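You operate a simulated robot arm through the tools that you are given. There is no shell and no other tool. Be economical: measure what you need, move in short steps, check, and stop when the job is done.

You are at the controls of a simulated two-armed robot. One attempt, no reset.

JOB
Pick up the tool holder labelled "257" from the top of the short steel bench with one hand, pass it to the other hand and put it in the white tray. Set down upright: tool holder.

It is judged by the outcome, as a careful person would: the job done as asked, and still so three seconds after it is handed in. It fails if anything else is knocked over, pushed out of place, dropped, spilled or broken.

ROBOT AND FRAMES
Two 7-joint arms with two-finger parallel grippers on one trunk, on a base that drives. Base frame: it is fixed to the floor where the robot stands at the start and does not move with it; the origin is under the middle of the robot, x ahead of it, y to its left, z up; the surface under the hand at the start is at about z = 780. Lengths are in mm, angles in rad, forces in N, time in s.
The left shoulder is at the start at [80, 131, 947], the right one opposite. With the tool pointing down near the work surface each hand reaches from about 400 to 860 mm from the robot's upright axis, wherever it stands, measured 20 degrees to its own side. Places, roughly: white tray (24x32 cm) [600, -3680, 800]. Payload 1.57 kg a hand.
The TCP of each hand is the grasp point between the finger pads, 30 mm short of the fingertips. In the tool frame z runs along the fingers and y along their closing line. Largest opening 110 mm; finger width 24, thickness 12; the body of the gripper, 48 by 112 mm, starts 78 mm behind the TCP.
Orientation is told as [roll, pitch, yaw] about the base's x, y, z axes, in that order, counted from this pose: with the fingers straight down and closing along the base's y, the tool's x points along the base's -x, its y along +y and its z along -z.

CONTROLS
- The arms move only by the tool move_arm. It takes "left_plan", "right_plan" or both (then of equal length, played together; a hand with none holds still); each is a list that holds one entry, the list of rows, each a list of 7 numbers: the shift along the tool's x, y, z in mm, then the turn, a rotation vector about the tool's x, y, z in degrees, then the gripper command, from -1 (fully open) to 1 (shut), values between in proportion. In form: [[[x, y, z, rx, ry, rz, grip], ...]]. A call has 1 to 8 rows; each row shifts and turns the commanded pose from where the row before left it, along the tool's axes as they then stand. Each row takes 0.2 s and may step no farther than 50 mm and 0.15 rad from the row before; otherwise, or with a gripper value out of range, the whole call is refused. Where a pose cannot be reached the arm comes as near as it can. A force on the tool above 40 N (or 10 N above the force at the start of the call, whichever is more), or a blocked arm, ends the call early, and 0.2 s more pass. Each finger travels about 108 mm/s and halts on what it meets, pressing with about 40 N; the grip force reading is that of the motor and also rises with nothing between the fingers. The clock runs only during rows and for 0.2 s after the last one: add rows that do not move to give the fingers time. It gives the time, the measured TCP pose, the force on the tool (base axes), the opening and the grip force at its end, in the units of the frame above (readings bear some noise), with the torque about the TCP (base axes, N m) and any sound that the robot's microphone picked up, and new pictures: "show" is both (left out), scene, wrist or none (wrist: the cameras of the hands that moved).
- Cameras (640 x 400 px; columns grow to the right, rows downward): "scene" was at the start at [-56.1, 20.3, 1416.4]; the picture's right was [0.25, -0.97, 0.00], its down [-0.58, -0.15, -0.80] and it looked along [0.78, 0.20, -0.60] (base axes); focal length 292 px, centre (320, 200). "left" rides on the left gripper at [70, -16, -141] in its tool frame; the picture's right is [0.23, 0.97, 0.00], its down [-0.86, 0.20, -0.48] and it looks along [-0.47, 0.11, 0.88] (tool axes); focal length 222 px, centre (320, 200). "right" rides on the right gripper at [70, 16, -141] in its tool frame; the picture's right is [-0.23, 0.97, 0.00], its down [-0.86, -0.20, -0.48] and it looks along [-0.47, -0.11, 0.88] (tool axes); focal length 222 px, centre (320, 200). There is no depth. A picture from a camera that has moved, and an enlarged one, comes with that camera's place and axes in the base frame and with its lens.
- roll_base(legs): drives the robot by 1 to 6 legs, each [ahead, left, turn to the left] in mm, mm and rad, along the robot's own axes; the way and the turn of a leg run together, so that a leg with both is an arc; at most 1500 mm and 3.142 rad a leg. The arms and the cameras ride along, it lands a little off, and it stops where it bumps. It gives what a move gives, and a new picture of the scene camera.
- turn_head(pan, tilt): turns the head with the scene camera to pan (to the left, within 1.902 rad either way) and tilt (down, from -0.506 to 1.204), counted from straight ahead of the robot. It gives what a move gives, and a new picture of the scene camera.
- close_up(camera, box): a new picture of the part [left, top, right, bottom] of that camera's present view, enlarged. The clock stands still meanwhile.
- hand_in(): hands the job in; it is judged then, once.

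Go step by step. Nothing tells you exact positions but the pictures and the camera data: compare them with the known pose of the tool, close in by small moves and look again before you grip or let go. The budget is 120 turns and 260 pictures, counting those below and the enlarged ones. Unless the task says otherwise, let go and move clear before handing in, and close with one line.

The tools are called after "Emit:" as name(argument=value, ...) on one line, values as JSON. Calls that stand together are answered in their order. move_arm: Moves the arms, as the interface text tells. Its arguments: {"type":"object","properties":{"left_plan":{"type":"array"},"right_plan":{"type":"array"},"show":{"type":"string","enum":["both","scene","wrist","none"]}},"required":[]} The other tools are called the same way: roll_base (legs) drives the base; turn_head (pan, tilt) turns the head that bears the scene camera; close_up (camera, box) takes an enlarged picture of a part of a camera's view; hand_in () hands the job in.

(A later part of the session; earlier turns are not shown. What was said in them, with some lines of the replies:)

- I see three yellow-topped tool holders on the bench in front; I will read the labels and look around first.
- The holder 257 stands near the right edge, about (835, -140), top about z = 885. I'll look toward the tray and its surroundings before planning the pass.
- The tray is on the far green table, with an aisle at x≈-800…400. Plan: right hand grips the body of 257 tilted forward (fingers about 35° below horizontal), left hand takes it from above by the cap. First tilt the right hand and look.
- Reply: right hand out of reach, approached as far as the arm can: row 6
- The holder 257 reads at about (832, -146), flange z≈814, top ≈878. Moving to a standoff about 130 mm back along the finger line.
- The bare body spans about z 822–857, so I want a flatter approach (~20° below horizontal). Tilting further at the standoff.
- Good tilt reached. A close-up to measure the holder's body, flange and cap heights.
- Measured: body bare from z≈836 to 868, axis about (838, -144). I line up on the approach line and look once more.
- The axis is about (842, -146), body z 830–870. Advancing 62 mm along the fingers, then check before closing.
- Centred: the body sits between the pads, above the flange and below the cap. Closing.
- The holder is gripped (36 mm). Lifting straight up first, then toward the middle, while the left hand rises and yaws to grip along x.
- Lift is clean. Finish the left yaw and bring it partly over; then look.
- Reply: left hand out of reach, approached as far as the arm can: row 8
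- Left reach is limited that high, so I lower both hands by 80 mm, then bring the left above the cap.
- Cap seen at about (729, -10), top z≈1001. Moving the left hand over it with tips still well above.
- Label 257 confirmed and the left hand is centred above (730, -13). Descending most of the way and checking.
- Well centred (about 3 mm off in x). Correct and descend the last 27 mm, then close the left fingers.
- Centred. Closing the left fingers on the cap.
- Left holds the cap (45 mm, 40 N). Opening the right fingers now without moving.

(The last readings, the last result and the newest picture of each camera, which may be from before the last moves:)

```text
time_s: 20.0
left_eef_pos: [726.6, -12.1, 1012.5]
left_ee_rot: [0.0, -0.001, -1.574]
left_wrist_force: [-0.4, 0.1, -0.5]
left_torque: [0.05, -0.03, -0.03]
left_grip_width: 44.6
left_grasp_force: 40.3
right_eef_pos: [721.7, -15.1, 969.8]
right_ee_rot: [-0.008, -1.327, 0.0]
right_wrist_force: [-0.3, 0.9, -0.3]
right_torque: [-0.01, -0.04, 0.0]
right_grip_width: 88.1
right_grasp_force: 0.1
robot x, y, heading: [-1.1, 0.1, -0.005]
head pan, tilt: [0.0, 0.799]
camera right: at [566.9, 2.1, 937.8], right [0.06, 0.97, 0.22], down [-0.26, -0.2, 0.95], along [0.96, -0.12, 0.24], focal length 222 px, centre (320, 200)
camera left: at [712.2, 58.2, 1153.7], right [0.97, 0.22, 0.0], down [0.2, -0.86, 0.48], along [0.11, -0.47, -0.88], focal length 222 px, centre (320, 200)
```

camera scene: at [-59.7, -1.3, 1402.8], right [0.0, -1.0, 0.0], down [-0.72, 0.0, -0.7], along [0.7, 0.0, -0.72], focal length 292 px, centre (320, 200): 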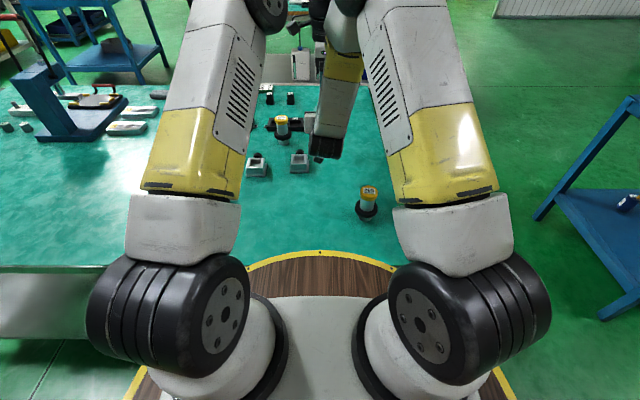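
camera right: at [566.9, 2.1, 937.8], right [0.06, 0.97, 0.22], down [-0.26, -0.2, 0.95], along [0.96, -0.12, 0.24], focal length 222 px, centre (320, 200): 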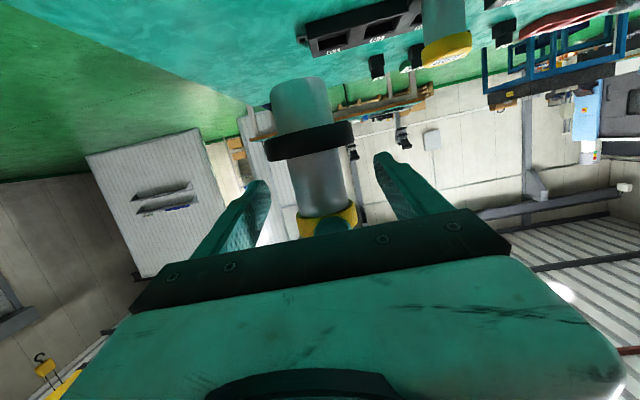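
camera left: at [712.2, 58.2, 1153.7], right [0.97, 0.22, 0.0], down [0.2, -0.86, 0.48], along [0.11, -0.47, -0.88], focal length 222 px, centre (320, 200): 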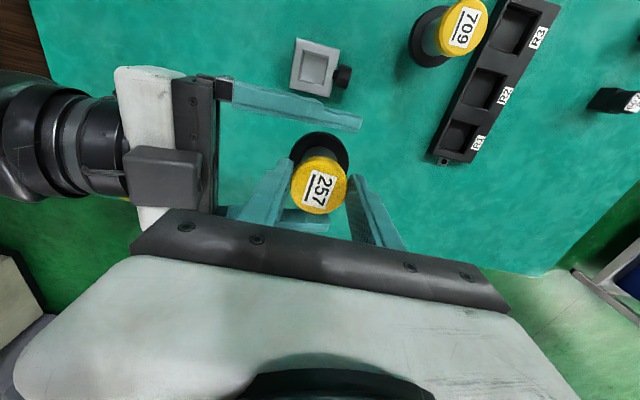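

The left hand holds it alone. Backing the right hand straight out along its fingers.

Emit:
move_arm(right_plan=[[[0, 0, -30, 0, 0, 0, -0.6], [0, 0, -35, 0, 0, 0, -0.6], [0, 0, -35, 0, 0, 0, -0.6], [-3, -35, 0, 0, 0, 0, -0.6], [-3, -40, 0, 0, 0, 0, -0.6], [-3, -40, 0, 0, 0, 0, -0.6], [-3, -40, 0, 0, 0, 0, -0.6]]], left_plan=[[[0, 0, 0, 0, 0, 0, 1], [0, 0, 0, 0, 0, 0, 1], [0, 0, 0, 0, 0, 0, 1], [0, 0, 0, 0, 0, 0, 1], [0, 0, 0, 0, 0, 0, 1], [0, 0, 0, 0, 0, 0, 1], [0, 0, 0, 0, 0, 0, 1]]])

```text
time_s: 21.6
left_eef_pos: [727.9, -10.4, 1013.3]
left_ee_rot: [0.002, 0.001, -1.574]
left_wrist_force: [0.0, -0.3, -0.5]
left_torque: [0.0, -0.01, -0.03]
left_grip_width: 44.9
left_grasp_force: 39.7
right_eef_pos: [625.4, -169.5, 1009.1]
right_ee_rot: [-0.01, -1.327, 0.002]
right_wrist_force: [0.7, -0.1, 0.3]
right_torque: [-0.01, -0.02, -0.03]
right_grip_width: 88.0
right_grasp_force: 0.1
robot x, y, heading: [-0.5, 6.3, -0.004]
head pan, tilt: [0.0, 0.799]
camera scene: at [-59.7, -1.0, 1402.8], right [0.0, -1.0, 0.0], down [-0.72, 0.0, -0.7], along [0.7, 0.0, -0.72], focal length 292 px, centre (320, 200)
camera right: at [472.1, -152.1, 975.4], right [0.06, 0.97, 0.22], down [-0.26, -0.2, 0.95], along [0.96, -0.12, 0.24], focal length 222 px, centre (320, 200)
camera left: at [712.1, 58.7, 1153.7], right [0.97, 0.22, 0.0], down [0.2, -0.86, 0.48], along [0.11, -0.47, -0.88], focal length 222 px, centre (320, 200)
```

scene: 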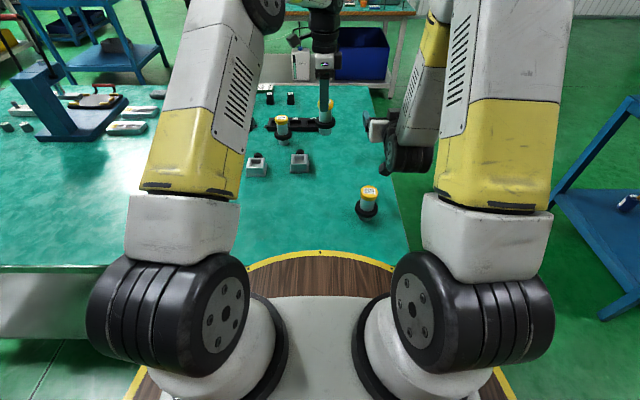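
right: 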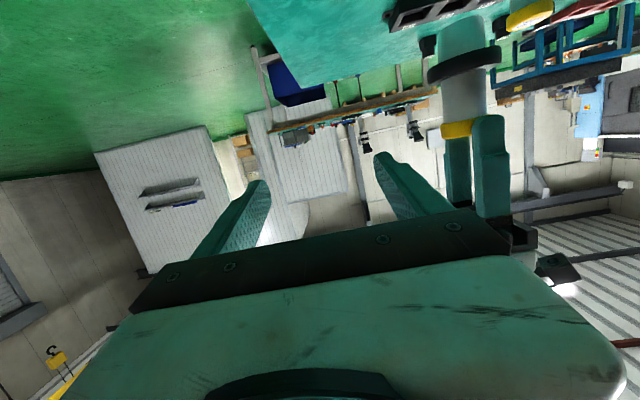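
left: 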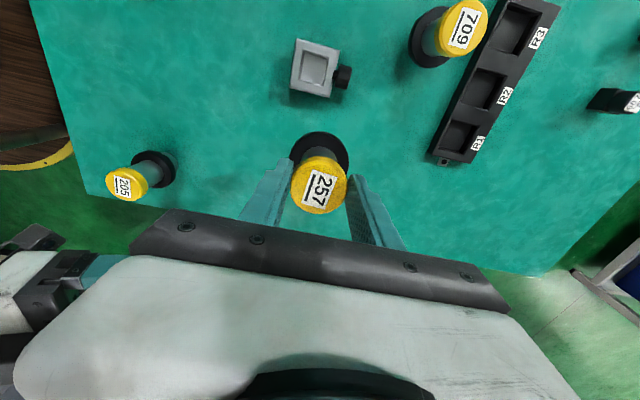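

Handover done and the holder hangs upright in the left hand. Now I draw both hands in and up for driving.

Emit:
move_arm(left_plan=[[[0, 0, -15, 0, 0, 0, 1], [20, -34, -12, 0, 0, 0, 1], [20, -34, -12, 0, 0, 0, 1], [20, -34, -12, 0, 0, 0, 1], [20, -34, -12, 0, 0, 0, 1], [20, -34, -12, 0, 0, 0, 1], [20, -34, -12, 0, 0, 0, 1], [20, -34, -8, 0, 0, 0, 1]]], right_plan=[[[0, -15, -10, 0, 8.5, 0, -0.6], [0, -15, -10, 0, 8.5, 0, -0.6], [0, -15, -10, 0, 8.5, 0, -0.6], [0, -15, -10, 0, 8.5, 0, -0.6], [0, -15, -10, 0, 8.5, 0, -0.6], [0, -15, -10, 0, 8.5, 0, -0.6], [0, -15, -10, 0, 8.5, 0, -0.6], [0, -15, -10, 0, 8.5, 0, -0.6]]])

```text
time_s: 23.4
left_eef_pos: [488.5, 127.7, 1107.1]
left_ee_rot: [0.0, 0.0, -1.577]
left_wrist_force: [-0.1, 0.0, -4.3]
left_torque: [0.05, 0.03, 0.0]
left_grip_width: 44.9
left_grasp_force: 40.5
right_eef_pos: [570.6, -289.3, 1059.6]
right_ee_rot: [-0.001, -0.137, -0.008]
right_wrist_force: [0.9, -0.7, -0.3]
right_torque: [0.0, -0.01, 0.0]
right_grip_width: 88.1
right_grasp_force: 0.1
robot x, y, heading: [-0.9, 0.9, 0.002]
head pan, tilt: [0.0, 0.799]
camera scene: at [-59.7, -1.4, 1402.8], right [0.0, -1.0, 0.0], down [-0.72, 0.0, -0.7], along [0.7, 0.0, -0.72], focal length 292 px, centre (320, 200)
camera right: at [482.4, -271.3, 1190.7], right [0.23, 0.97, 0.03], down [0.78, -0.21, 0.59], along [0.58, -0.12, -0.81], focal length 222 px, centre (320, 200)
camera left: at [473.1, 196.5, 1247.3], right [0.97, 0.22, 0.0], down [0.2, -0.86, 0.48], along [0.11, -0.47, -0.88], focal length 222 px, centre (320, 200)
```

scene: 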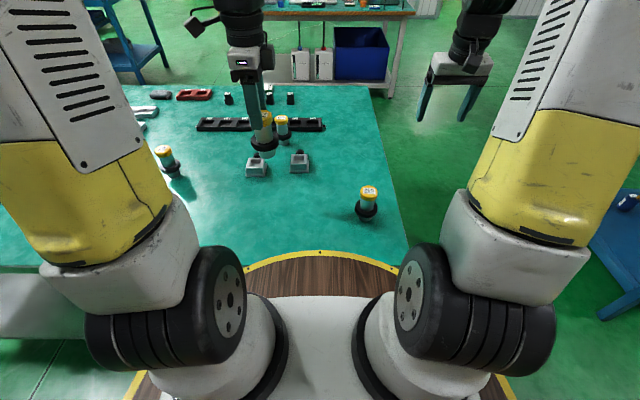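
right: 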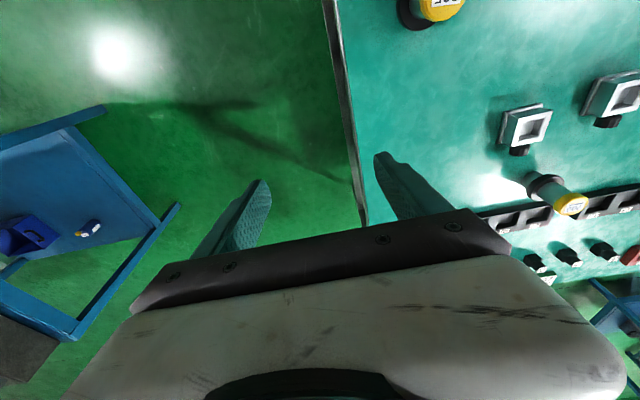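
left: 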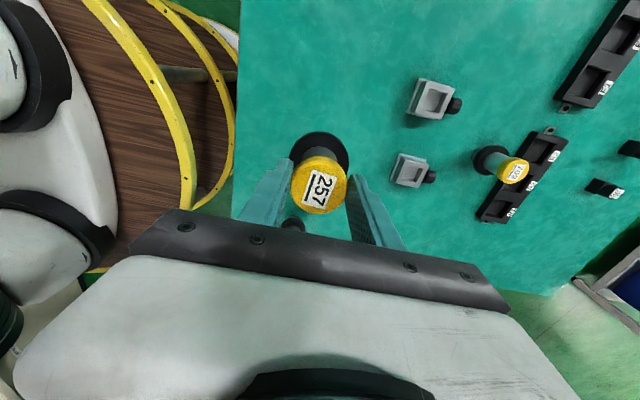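

Both hands are drawn in. Before backing off I check what is behind-right.

Emit:
turn_head(pan=-1.9, tilt=0.6)

Emit:
turn_head(pan=1.9, tilt=0.6)

```text
time_s: 25.3
left_eef_pos: [489.4, 127.3, 1106.7]
left_ee_rot: [-0.001, 0.0, -1.574]
left_wrist_force: [0.5, -0.4, -3.4]
left_torque: [0.01, -0.01, -0.03]
left_grip_width: 45.3
left_grasp_force: 40.2
right_eef_pos: [570.8, -289.0, 1058.6]
right_ee_rot: [-0.002, -0.14, -0.009]
right_wrist_force: [0.4, 0.4, 0.0]
right_torque: [0.02, 0.01, 0.02]
right_grip_width: 88.0
right_grasp_force: 0.0
robot x, y, heading: [0.8, -1.7, 0.004]
head pan, tilt: [-1.901, 0.6]
camera scene: at [-169.1, -85.0, 1419.7], right [-0.95, 0.32, 0.0], down [0.18, 0.53, -0.83], along [-0.27, -0.78, -0.56], focal length 292 px, centre (320, 200)
```

scene: 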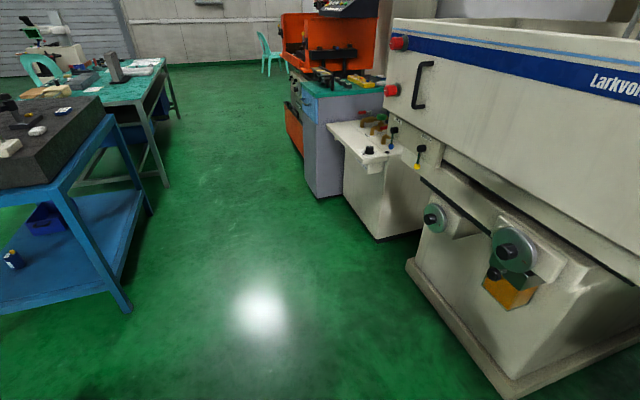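

```text
time_s: 28.4
left_eef_pos: [488.7, 128.2, 1106.8]
left_ee_rot: [0.0, 0.001, -1.573]
left_wrist_force: [-0.7, -0.9, -4.2]
left_torque: [0.05, -0.03, 0.0]
left_grip_width: 44.7
left_grasp_force: 40.0
right_eef_pos: [570.5, -287.5, 1058.3]
right_ee_rot: [-0.002, -0.14, -0.008]
right_wrist_force: [-0.4, 1.1, -0.4]
right_torque: [-0.01, -0.03, 0.03]
right_grip_width: 88.0
right_grasp_force: 0.0
robot x, y, heading: [-1.7, -0.2, -0.004]
head pan, tilt: [1.901, 0.6]
camera scene: at [-169.1, 82.3, 1419.7], right [0.95, 0.32, 0.0], down [0.18, -0.53, -0.83], along [-0.27, 0.78, -0.56], focal length 292 px, centre (320, 200)
```

scene: 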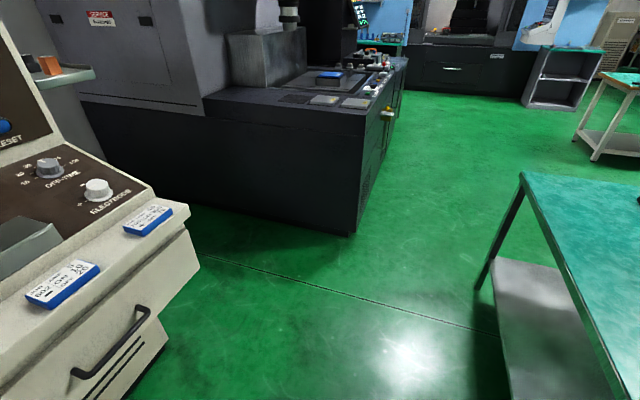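

The aisle is clear to about x = -735 behind. I back off 280 mm and strafe right one leg, with the head looking along the way.

Emit:
roll_base(legs=[[-280, 0, 0]])

Emit:
turn_head(pan=-1.35, tilt=0.45)

```text
time_s: 30.4
left_eef_pos: [211.4, 124.9, 1106.7]
left_ee_rot: [-0.001, 0.0, -1.58]
left_wrist_force: [-0.1, 0.7, -3.9]
left_torque: [0.04, 0.0, 0.0]
left_grip_width: 44.7
left_grasp_force: 39.9
right_eef_pos: [291.2, -291.4, 1059.5]
right_ee_rot: [-0.002, -0.139, -0.017]
right_wrist_force: [-0.8, 0.1, -0.5]
right_torque: [0.02, -0.04, 0.01]
right_grip_width: 88.2
right_grasp_force: 0.0
robot x, y, heading: [-282.2, 0.0, -0.006]
head pan, tilt: [1.901, 0.6]
camera scene: at [-446.7, 84.5, 1419.7], right [0.95, 0.32, 0.0], down [0.18, -0.54, -0.83], along [-0.26, 0.78, -0.56], focal length 292 px, centre (320, 200)
```

scene: 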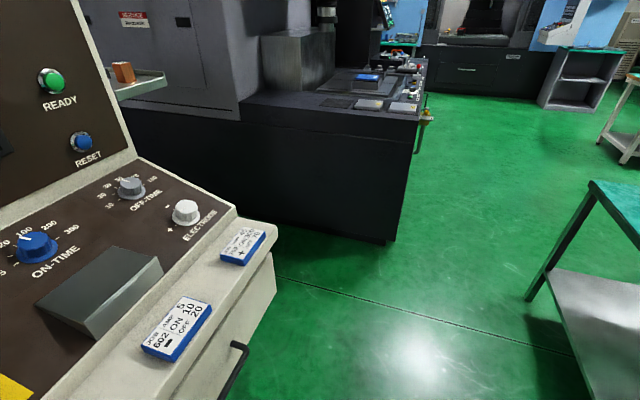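

```text
time_s: 33.1
left_eef_pos: [211.3, 123.9, 1106.8]
left_ee_rot: [0.001, -0.001, -1.581]
left_wrist_force: [0.2, 0.6, -4.8]
left_torque: [-0.01, 0.03, 0.01]
left_grip_width: 44.8
left_grasp_force: 39.7
right_eef_pos: [290.4, -292.4, 1059.8]
right_ee_rot: [-0.001, -0.141, -0.015]
right_wrist_force: [-0.3, -0.9, -1.0]
right_torque: [0.0, 0.02, 0.0]
right_grip_width: 88.2
right_grasp_force: 0.0
robot x, y, heading: [-276.0, 5.0, -0.006]
head pan, tilt: [-1.349, 0.45]
camera scene: at [-399.2, -89.1, 1433.2], right [-0.98, -0.21, 0.0], down [-0.09, 0.43, -0.9], along [0.19, -0.88, -0.44], focal length 292 px, centre (320, 200)
```

scene: 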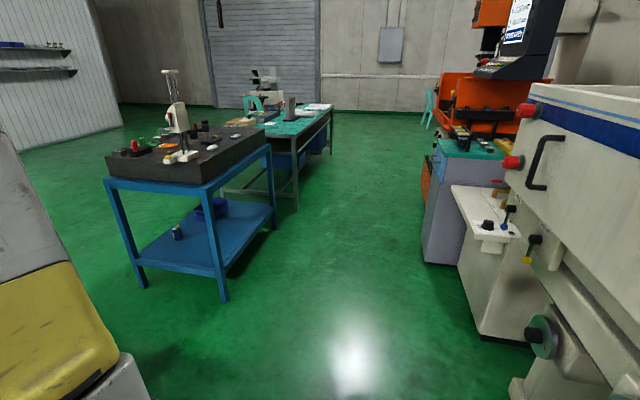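

Aisle is clear (lathe at x < -790, tables at x > 400). Strafing right two legs.

Emit:
roll_base(legs=[[0, -1500, 0], [0, -1300, 0]])

```text
time_s: 46.8
left_eef_pos: [191.4, -2681.2, 1106.2]
left_ee_rot: [0.0, 0.0, -1.573]
left_wrist_force: [0.2, -0.8, -4.9]
left_torque: [0.03, 0.02, 0.02]
left_grip_width: 44.8
left_grasp_force: 39.6
right_eef_pos: [273.7, -3096.2, 1059.2]
right_ee_rot: [-0.001, -0.14, -0.01]
right_wrist_force: [-0.6, -0.4, -0.8]
right_torque: [-0.03, -0.01, 0.02]
right_grip_width: 87.7
right_grasp_force: 0.0
robot x, y, heading: [-297.4, -2807.1, 0.003]
head pan, tilt: [-1.349, 0.45]
camera scene: at [-417.4, -2899.2, 1433.2], right [-0.98, -0.22, 0.0], down [-0.1, 0.42, -0.9], along [0.2, -0.88, -0.44], focal length 292 px, centre (320, 200)
```

scene: 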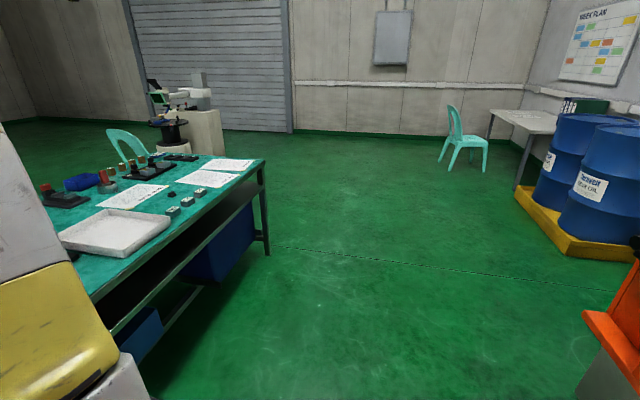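

The tray is in view near the table edge. One more strafe to bring it in front of the left arm.

Emit:
roll_base(legs=[[0, -1000, 0]])

Emit:
turn_head(pan=0.1, tilt=0.7)

```text
time_s: 51.9
left_eef_pos: [186.2, -3676.9, 1107.1]
left_ee_rot: [-0.001, 0.0, -1.59]
left_wrist_force: [0.3, 0.3, -4.8]
left_torque: [0.0, -0.02, 0.0]
left_grip_width: 44.6
left_grasp_force: 39.7
right_eef_pos: [261.6, -4093.9, 1059.6]
right_ee_rot: [-0.002, -0.139, -0.024]
right_wrist_force: [-0.3, 0.4, 0.5]
right_torque: [0.04, 0.02, 0.01]
right_grip_width: 88.2
right_grasp_force: 0.1
robot x, y, heading: [-305.1, -3794.7, -0.009]
head pan, tilt: [-1.349, 0.45]
camera scene: at [-426.5, -3884.6, 1433.2], right [-0.98, -0.2, 0.0], down [-0.09, 0.43, -0.9], along [0.18, -0.88, -0.44], focal length 292 px, centre (320, 200)
```

scene: 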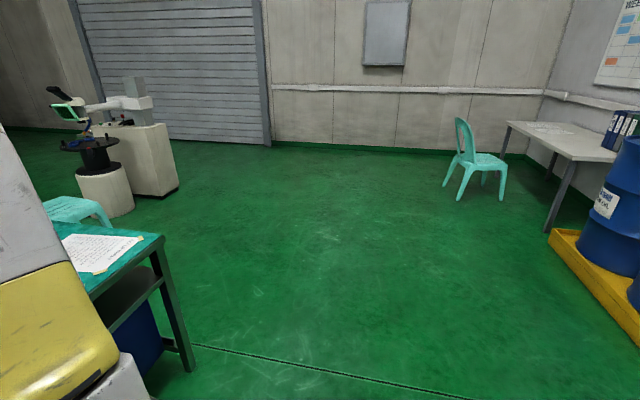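

```text
time_s: 53.5
left_eef_pos: [185.1, -3675.4, 1107.2]
left_ee_rot: [0.0, -0.001, -1.591]
left_wrist_force: [-0.3, 0.8, -4.2]
left_torque: [0.03, 0.0, 0.0]
left_grip_width: 44.8
left_grasp_force: 39.6
right_eef_pos: [261.5, -4093.5, 1058.5]
right_ee_rot: [-0.003, -0.14, -0.024]
right_wrist_force: [-0.1, 0.2, 0.2]
right_torque: [0.03, 0.01, -0.02]
right_grip_width: 88.0
right_grasp_force: 0.0
robot x, y, heading: [-303.5, -3795.1, -0.016]
head pan, tilt: [0.099, 0.7]
camera scene: at [-360.6, -3787.6, 1411.0], right [0.08, -1.0, 0.0], down [-0.64, -0.05, -0.76], along [0.76, 0.06, -0.64], focal length 292 px, centre (320, 200)
```

scene: 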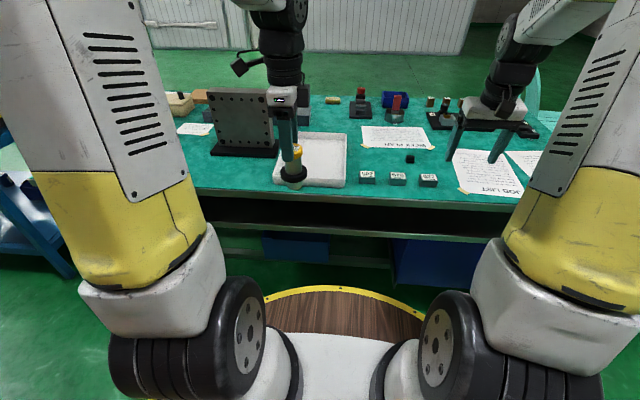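

Tray spans about x 440–770, y -3815…-3570, with a tall plate to its left beyond y≈-3530. Driving forward 320 mm with the holder high.

Emit:
roll_base(legs=[[310, 0, 0.016]])

Emit:
turn_head(pan=0.15, tilt=0.9)

Emit:
close_up(camera="left", box=[0, 0, 640, 400])

```text
time_s: 55.5
left_eef_pos: [491.0, -3669.9, 1107.4]
left_ee_rot: [0.001, 0.001, -1.572]
left_wrist_force: [0.1, 0.0, -3.1]
left_torque: [0.04, -0.02, 0.01]
left_grip_width: 44.8
left_grasp_force: 39.8
right_eef_pos: [574.2, -4086.4, 1057.4]
right_ee_rot: [-0.003, -0.14, -0.007]
right_wrist_force: [-0.1, -0.2, -0.1]
right_torque: [0.01, 0.01, 0.04]
right_grip_width: 87.8
right_grasp_force: 0.1
robot x, y, heading: [5.5, -3798.6, 0.002]
head pan, tilt: [0.099, 0.7]
camera scene: at [-52.7, -3790.8, 1411.0], right [0.1, -0.99, 0.0], down [-0.64, -0.06, -0.76], along [0.76, 0.08, -0.64], focal length 292 px, centre (320, 200)
```

scene: 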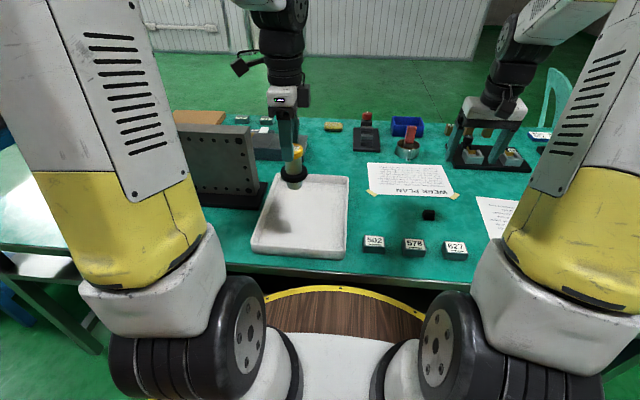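

```text
time_s: 56.3
left_eef_pos: [491.1, -3669.4, 1106.5]
left_ee_rot: [0.0, 0.0, -1.57]
left_wrist_force: [-0.5, 0.2, -3.6]
left_torque: [0.04, 0.0, 0.01]
left_grip_width: 44.8
left_grasp_force: 40.1
right_eef_pos: [574.7, -4086.4, 1058.7]
right_ee_rot: [0.0, -0.139, -0.007]
right_wrist_force: [-0.7, 0.9, 0.1]
right_torque: [0.03, -0.01, -0.02]
right_grip_width: 87.9
right_grasp_force: 0.1
robot x, y, heading: [1.7, -3796.7, 0.002]
head pan, tilt: [0.15, 0.901]
camera scene: at [-62.4, -3788.0, 1394.9], right [0.15, -0.99, 0.0], down [-0.77, -0.12, -0.62], along [0.61, 0.09, -0.78], focal length 292 px, centre (320, 200)
```

scene: 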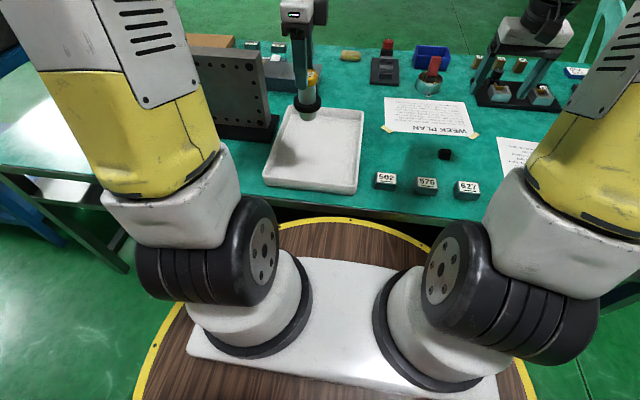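

```text
1.00 times, centred on (320, 200) of left (not enlarged: the box is as wide or as high as the picture)
camera zoom: at [476.5, -3600.6, 1247.2], right [0.97, 0.22, 0.0], down [0.2, -0.86, 0.48], along [0.11, -0.47, -0.88], focal length 222 px, centre (320, 200)
```

zoom: 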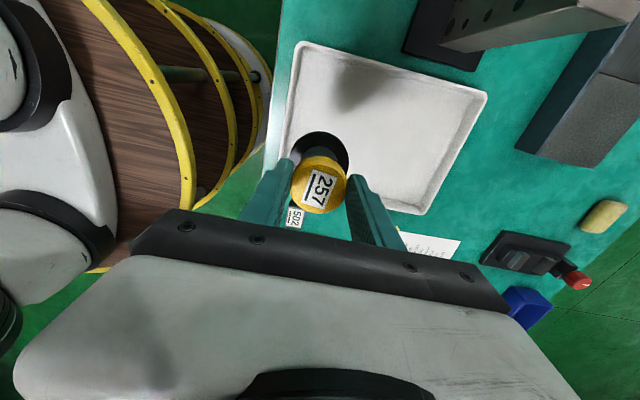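

Tray bounds are about x 435–775, y -3813…-3560. Moving above (580, -3700) and descending partway.

Emit:
move_arm(left_plan=[[[-10, 30, 0, 0, 0, 0, 1], [-10, 30, 0, 0, 0, 0, 1], [-11, 29, 0, 0, 0, 0, 1], [0, 0, 40, 0, 0, 0, 1], [0, 0, 40, 0, 0, 0, 1], [0, 0, 40, 0, 0, 0, 1], [0, 0, 30, 0, 0, 0, 1], [0, 0, 0, 0, 0, 0, 1]]])

Emit:
close_up(camera="scene", box=[230, 20, 410, 220])

```text
time_s: 58.1
left_eef_pos: [580.6, -3701.4, 957.3]
left_ee_rot: [0.001, -0.001, -1.572]
left_wrist_force: [0.5, 0.7, -4.3]
left_torque: [0.05, 0.02, 0.0]
left_grip_width: 44.7
left_grasp_force: 40.0
right_eef_pos: [574.0, -4086.2, 1059.6]
right_ee_rot: [-0.001, -0.138, -0.005]
right_wrist_force: [0.4, 0.3, 0.9]
right_torque: [-0.03, 0.0, -0.03]
right_grip_width: 88.1
right_grasp_force: 0.2
robot x, y, heading: [5.0, -3793.7, 0.0]
head pan, tilt: [0.15, 0.901]
camera scene: at [-62.4, -3788.0, 1394.9], right [0.15, -0.99, 0.0], down [-0.77, -0.12, -0.62], along [0.61, 0.09, -0.78], focal length 292 px, centre (320, 200)
camera left: at [565.5, -3631.4, 1097.6], right [0.97, 0.23, 0.0], down [0.2, -0.86, 0.48], along [0.11, -0.47, -0.88], focal length 222 px, centre (320, 200)
```

scene: 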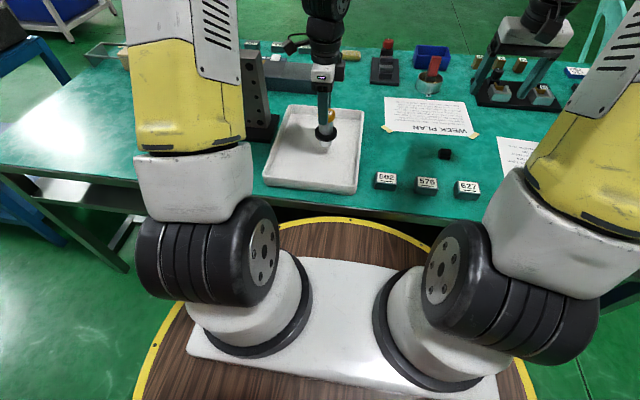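
left: 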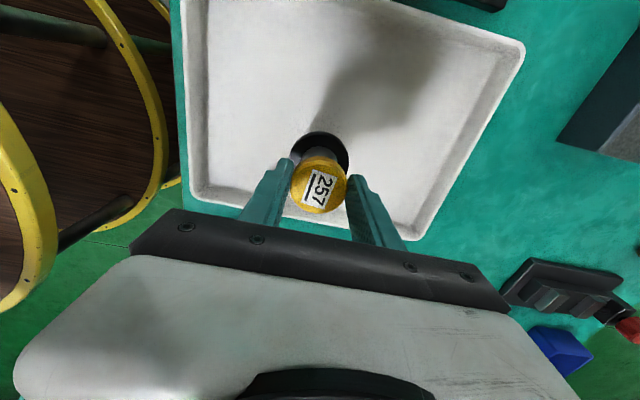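

```text
2.00 times, centred on (320, 120) of scene
camera zoom: at [-62.4, -3788.0, 1394.9], right [0.15, -0.99, 0.0], down [-0.77, -0.12, -0.62], along [0.61, 0.09, -0.78], focal length 583 px, centre (320, 360)
```

zoom: 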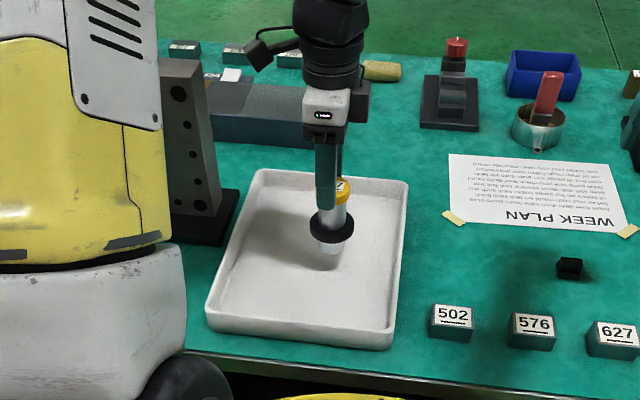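

The holder hangs over the tray floor. Descending 32 mm, then feeling for contact.

Emit:
move_arm(left_plan=[[[0, 0, 12, 0, 0, 0, 1], [0, 0, 10, 0, 0, 0, 1], [0, 0, 8, 0, 0, 0, 1], [0, 0, 0, 0, 0, 0, 1]]], show="none")

Emit:
close_up(camera="scene", box=[280, 80, 370, 180])

```text
time_s: 59.1
left_eef_pos: [580.3, -3700.3, 926.5]
left_ee_rot: [0.0, -0.001, -1.572]
left_wrist_force: [-0.2, -0.4, -4.1]
left_torque: [0.02, -0.04, 0.05]
left_grip_width: 44.9
left_grasp_force: 40.2
right_eef_pos: [575.0, -4086.5, 1059.1]
right_ee_rot: [-0.001, -0.141, -0.007]
right_wrist_force: [0.3, 0.6, 0.4]
right_torque: [0.01, -0.02, 0.03]
right_grip_width: 88.2
right_grasp_force: 0.0
robot x, y, heading: [4.1, -3799.4, 0.002]
head pan, tilt: [0.15, 0.901]
```

```text
4.00 times, centred on (325, 130) of scene
camera zoom: at [-62.4, -3788.0, 1394.9], right [0.15, -0.99, 0.0], down [-0.77, -0.12, -0.62], along [0.61, 0.09, -0.78], focal length 1166 px, centre (300, 480)
```

zoom: 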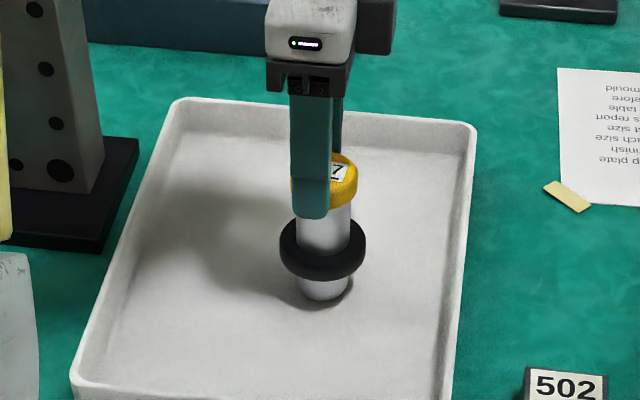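

No contact yet. Continue in small steps.

Emit:
move_arm(left_plan=[[[0, 0, 3, 0, 0, 0, 1], [0, 0, 3, 0, 0, 0, 1], [0, 0, 3, 0, 0, 0, 1], [0, 0, 2, 0, 0, 0, 1], [0, 0, 0, 0, 0, 0, 1]]], show="none")

```text
time_s: 60.3
left_eef_pos: [580.8, -3701.1, 916.9]
left_ee_rot: [0.003, 0.0, -1.574]
left_wrist_force: [-1.1, -1.7, 35.6]
left_torque: [-0.29, 0.02, 0.05]
left_grip_width: 44.6
left_grasp_force: 39.9
right_eef_pos: [573.2, -4086.0, 1058.9]
right_ee_rot: [-0.002, -0.139, -0.007]
right_wrist_force: [-0.3, -0.2, 0.1]
right_torque: [-0.01, 0.03, 0.0]
right_grip_width: 88.0
right_grasp_force: 0.0
robot x, y, heading: [1.5, -3796.5, 0.003]
head pan, tilt: [0.15, 0.901]
```

Contact with the tray floor (36 N). Easing up 1.5 mm to relieve the press.

Emit:
move_arm(left_plan=[[[0, 0, -1.5, 0, 0, 0, 1], [0, 0, 0, 0, 0, 0, 1]]], show="none")

Emit:
close_up(camera="scene", box=[280, 80, 370, 180])

```text
time_s: 60.9
left_eef_pos: [580.4, -3701.6, 917.3]
left_ee_rot: [0.0, 0.0, -1.576]
left_wrist_force: [1.7, -4.3, 16.9]
left_torque: [-0.42, -0.13, 0.01]
left_grip_width: 44.9
left_grasp_force: 39.1
right_eef_pos: [574.0, -4086.3, 1059.0]
right_ee_rot: [-0.002, -0.14, -0.007]
right_wrist_force: [-0.4, -0.4, -0.4]
right_torque: [-0.02, 0.03, -0.01]
right_grip_width: 87.9
right_grasp_force: 0.1
robot x, y, heading: [6.2, -3800.4, -0.001]
head pan, tilt: [0.15, 0.901]
```

```text
4.00 times, centred on (325, 130) of scene
camera zoom: at [-62.9, -3788.3, 1394.8], right [0.15, -0.99, 0.0], down [-0.77, -0.12, -0.62], along [0.61, 0.09, -0.78], focal length 1166 px, centre (300, 480)
```

zoom: 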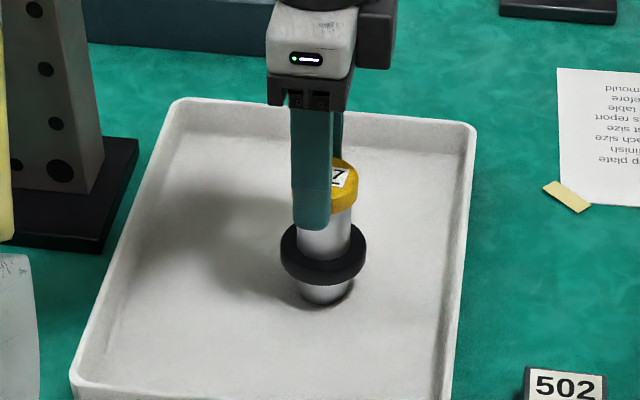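

Still pressing lightly; ease 1 mm more and open the left fingers slowly.

Emit:
move_arm(left_plan=[[[0, 0, -1, 0, 0, 0, 1], [0, 0, 0, 0, 0, 0, 0.8], [0, 0, 0, 0, 0, 0, 0.1], [0, 0, 0, 0, 0, 0, -0.2], [0, 0, 0, 0, 0, 0, -0.5], [0, 0, 0, 0, 0, 0, -0.5]]])

Emit:
close_up(camera="scene", box=[280, 80, 370, 180])

```text
time_s: 62.3
left_eef_pos: [580.4, -3701.4, 917.3]
left_ee_rot: [-0.001, 0.0, -1.571]
left_wrist_force: [0.0, -0.3, 0.2]
left_torque: [-0.01, -0.01, -0.02]
left_grip_width: 82.5
left_grasp_force: 0.1
right_eef_pos: [573.6, -4085.6, 1059.0]
right_ee_rot: [-0.002, -0.14, -0.008]
right_wrist_force: [-0.2, -0.5, 0.9]
right_torque: [0.01, 0.01, 0.03]
right_grip_width: 87.9
right_grasp_force: 0.0
robot x, y, heading: [2.6, -3796.9, 0.003]
head pan, tilt: [0.15, 0.901]
camera scene: at [-62.5, -3788.0, 1394.9], right [0.15, -0.99, 0.0], down [-0.77, -0.12, -0.62], along [0.61, 0.09, -0.78], focal length 292 px, centre (320, 200)
camera left: at [565.8, -3631.8, 1058.2], right [0.97, 0.22, 0.0], down [0.2, -0.86, 0.48], along [0.11, -0.47, -0.88], focal length 222 px, centre (320, 200)
```

scene: 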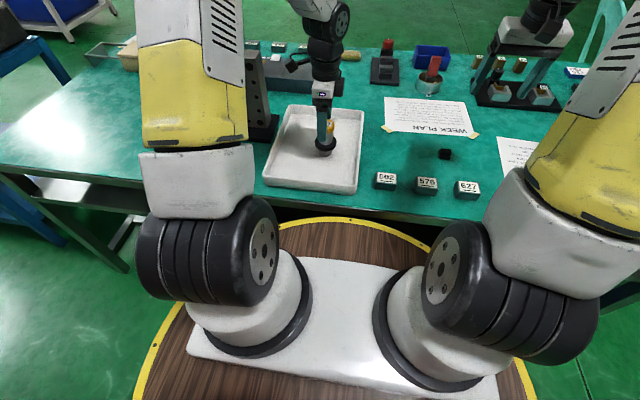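
left: 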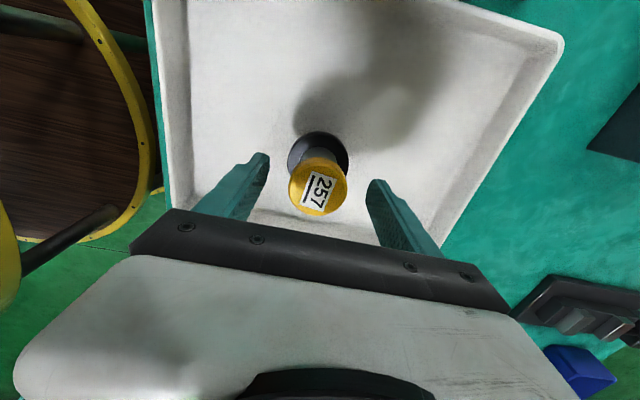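

```text
4.00 times, centred on (325, 130) of scene
camera zoom: at [-62.5, -3788.0, 1394.9], right [0.15, -0.99, 0.0], down [-0.77, -0.12, -0.62], along [0.61, 0.09, -0.78], focal length 1166 px, centre (300, 480)
```

zoom: 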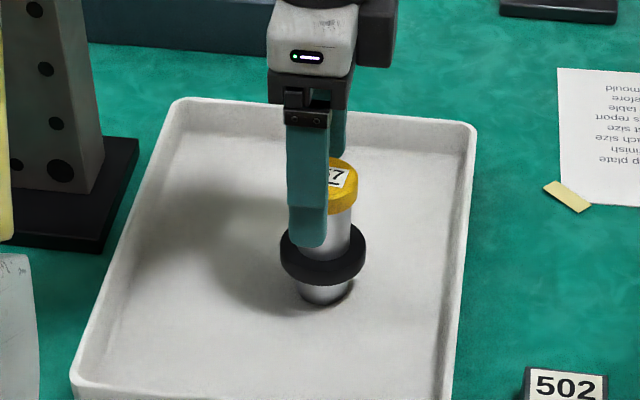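

It stands upright, released. Raising the left hand straight up.

Emit:
move_arm(left_plan=[[[0, 0, -25, 0, 0, 0, -0.5], [0, 0, -40, 0, 0, 0, -0.5], [0, 0, -40, 0, 0, 0, -0.5], [0, 0, -40, 0, 0, 0, -0.5], [0, 0, -40, 0, 0, 0, -0.5], [0, 0, 0, 0, 0, 0, -0.5]]])

Emit:
close_up(camera="scene", box=[250, 60, 390, 210])

```text
time_s: 63.7
left_eef_pos: [578.4, -3698.9, 1102.3]
left_ee_rot: [0.0, 0.001, -1.571]
left_wrist_force: [0.8, 0.4, 0.3]
left_torque: [0.01, 0.02, 0.03]
left_grip_width: 82.5
left_grasp_force: 0.0
right_eef_pos: [575.4, -4086.0, 1058.6]
right_ee_rot: [-0.001, -0.14, -0.007]
right_wrist_force: [-0.3, 0.6, -0.9]
right_torque: [0.03, -0.01, 0.03]
right_grip_width: 88.0
right_grasp_force: 0.0
robot x, y, heading: [5.8, -3797.9, 0.002]
head pan, tilt: [0.15, 0.901]
camera scene: at [-62.5, -3788.0, 1394.9], right [0.15, -0.99, 0.0], down [-0.77, -0.12, -0.62], along [0.61, 0.09, -0.78], focal length 292 px, centre (320, 200)
camera left: at [563.6, -3630.3, 1242.0], right [0.97, 0.22, 0.0], down [0.2, -0.86, 0.48], along [0.11, -0.47, -0.88], focal length 222 px, centre (320, 200)
```

scene: 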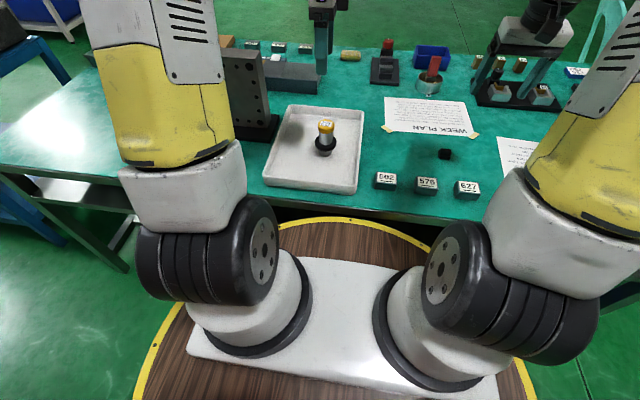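
left: 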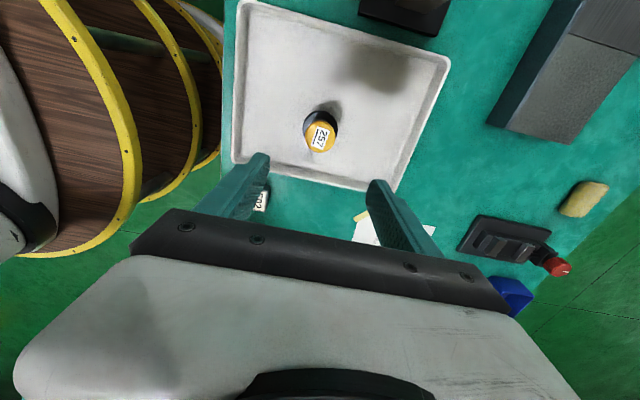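

```text
2.67 times, centred on (320, 135) of scene
camera zoom: at [-62.5, -3788.0, 1394.9], right [0.15, -0.99, 0.0], down [-0.77, -0.12, -0.62], along [0.61, 0.09, -0.78], focal length 777 px, centre (320, 373)
```

zoom: 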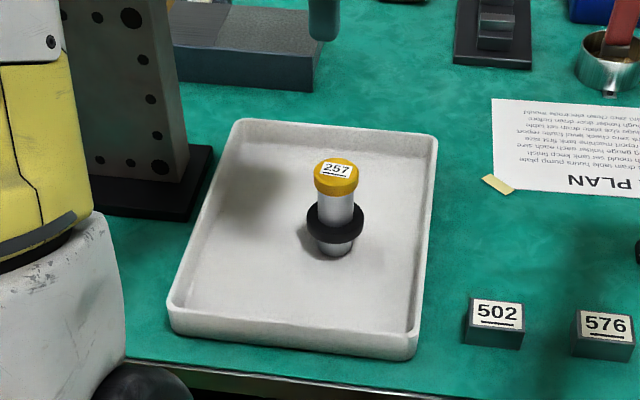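

Holder 257 stands upright in the white tray, both hands are clear and nothing else was moved. Handing in.

Emit:
hand_in()

```text
The job is handed in.
```

Tool holder 257 was picked up with the right hand, passed to the left, and set upright in the white tray; nothing else was knocked over or moved that I could see.
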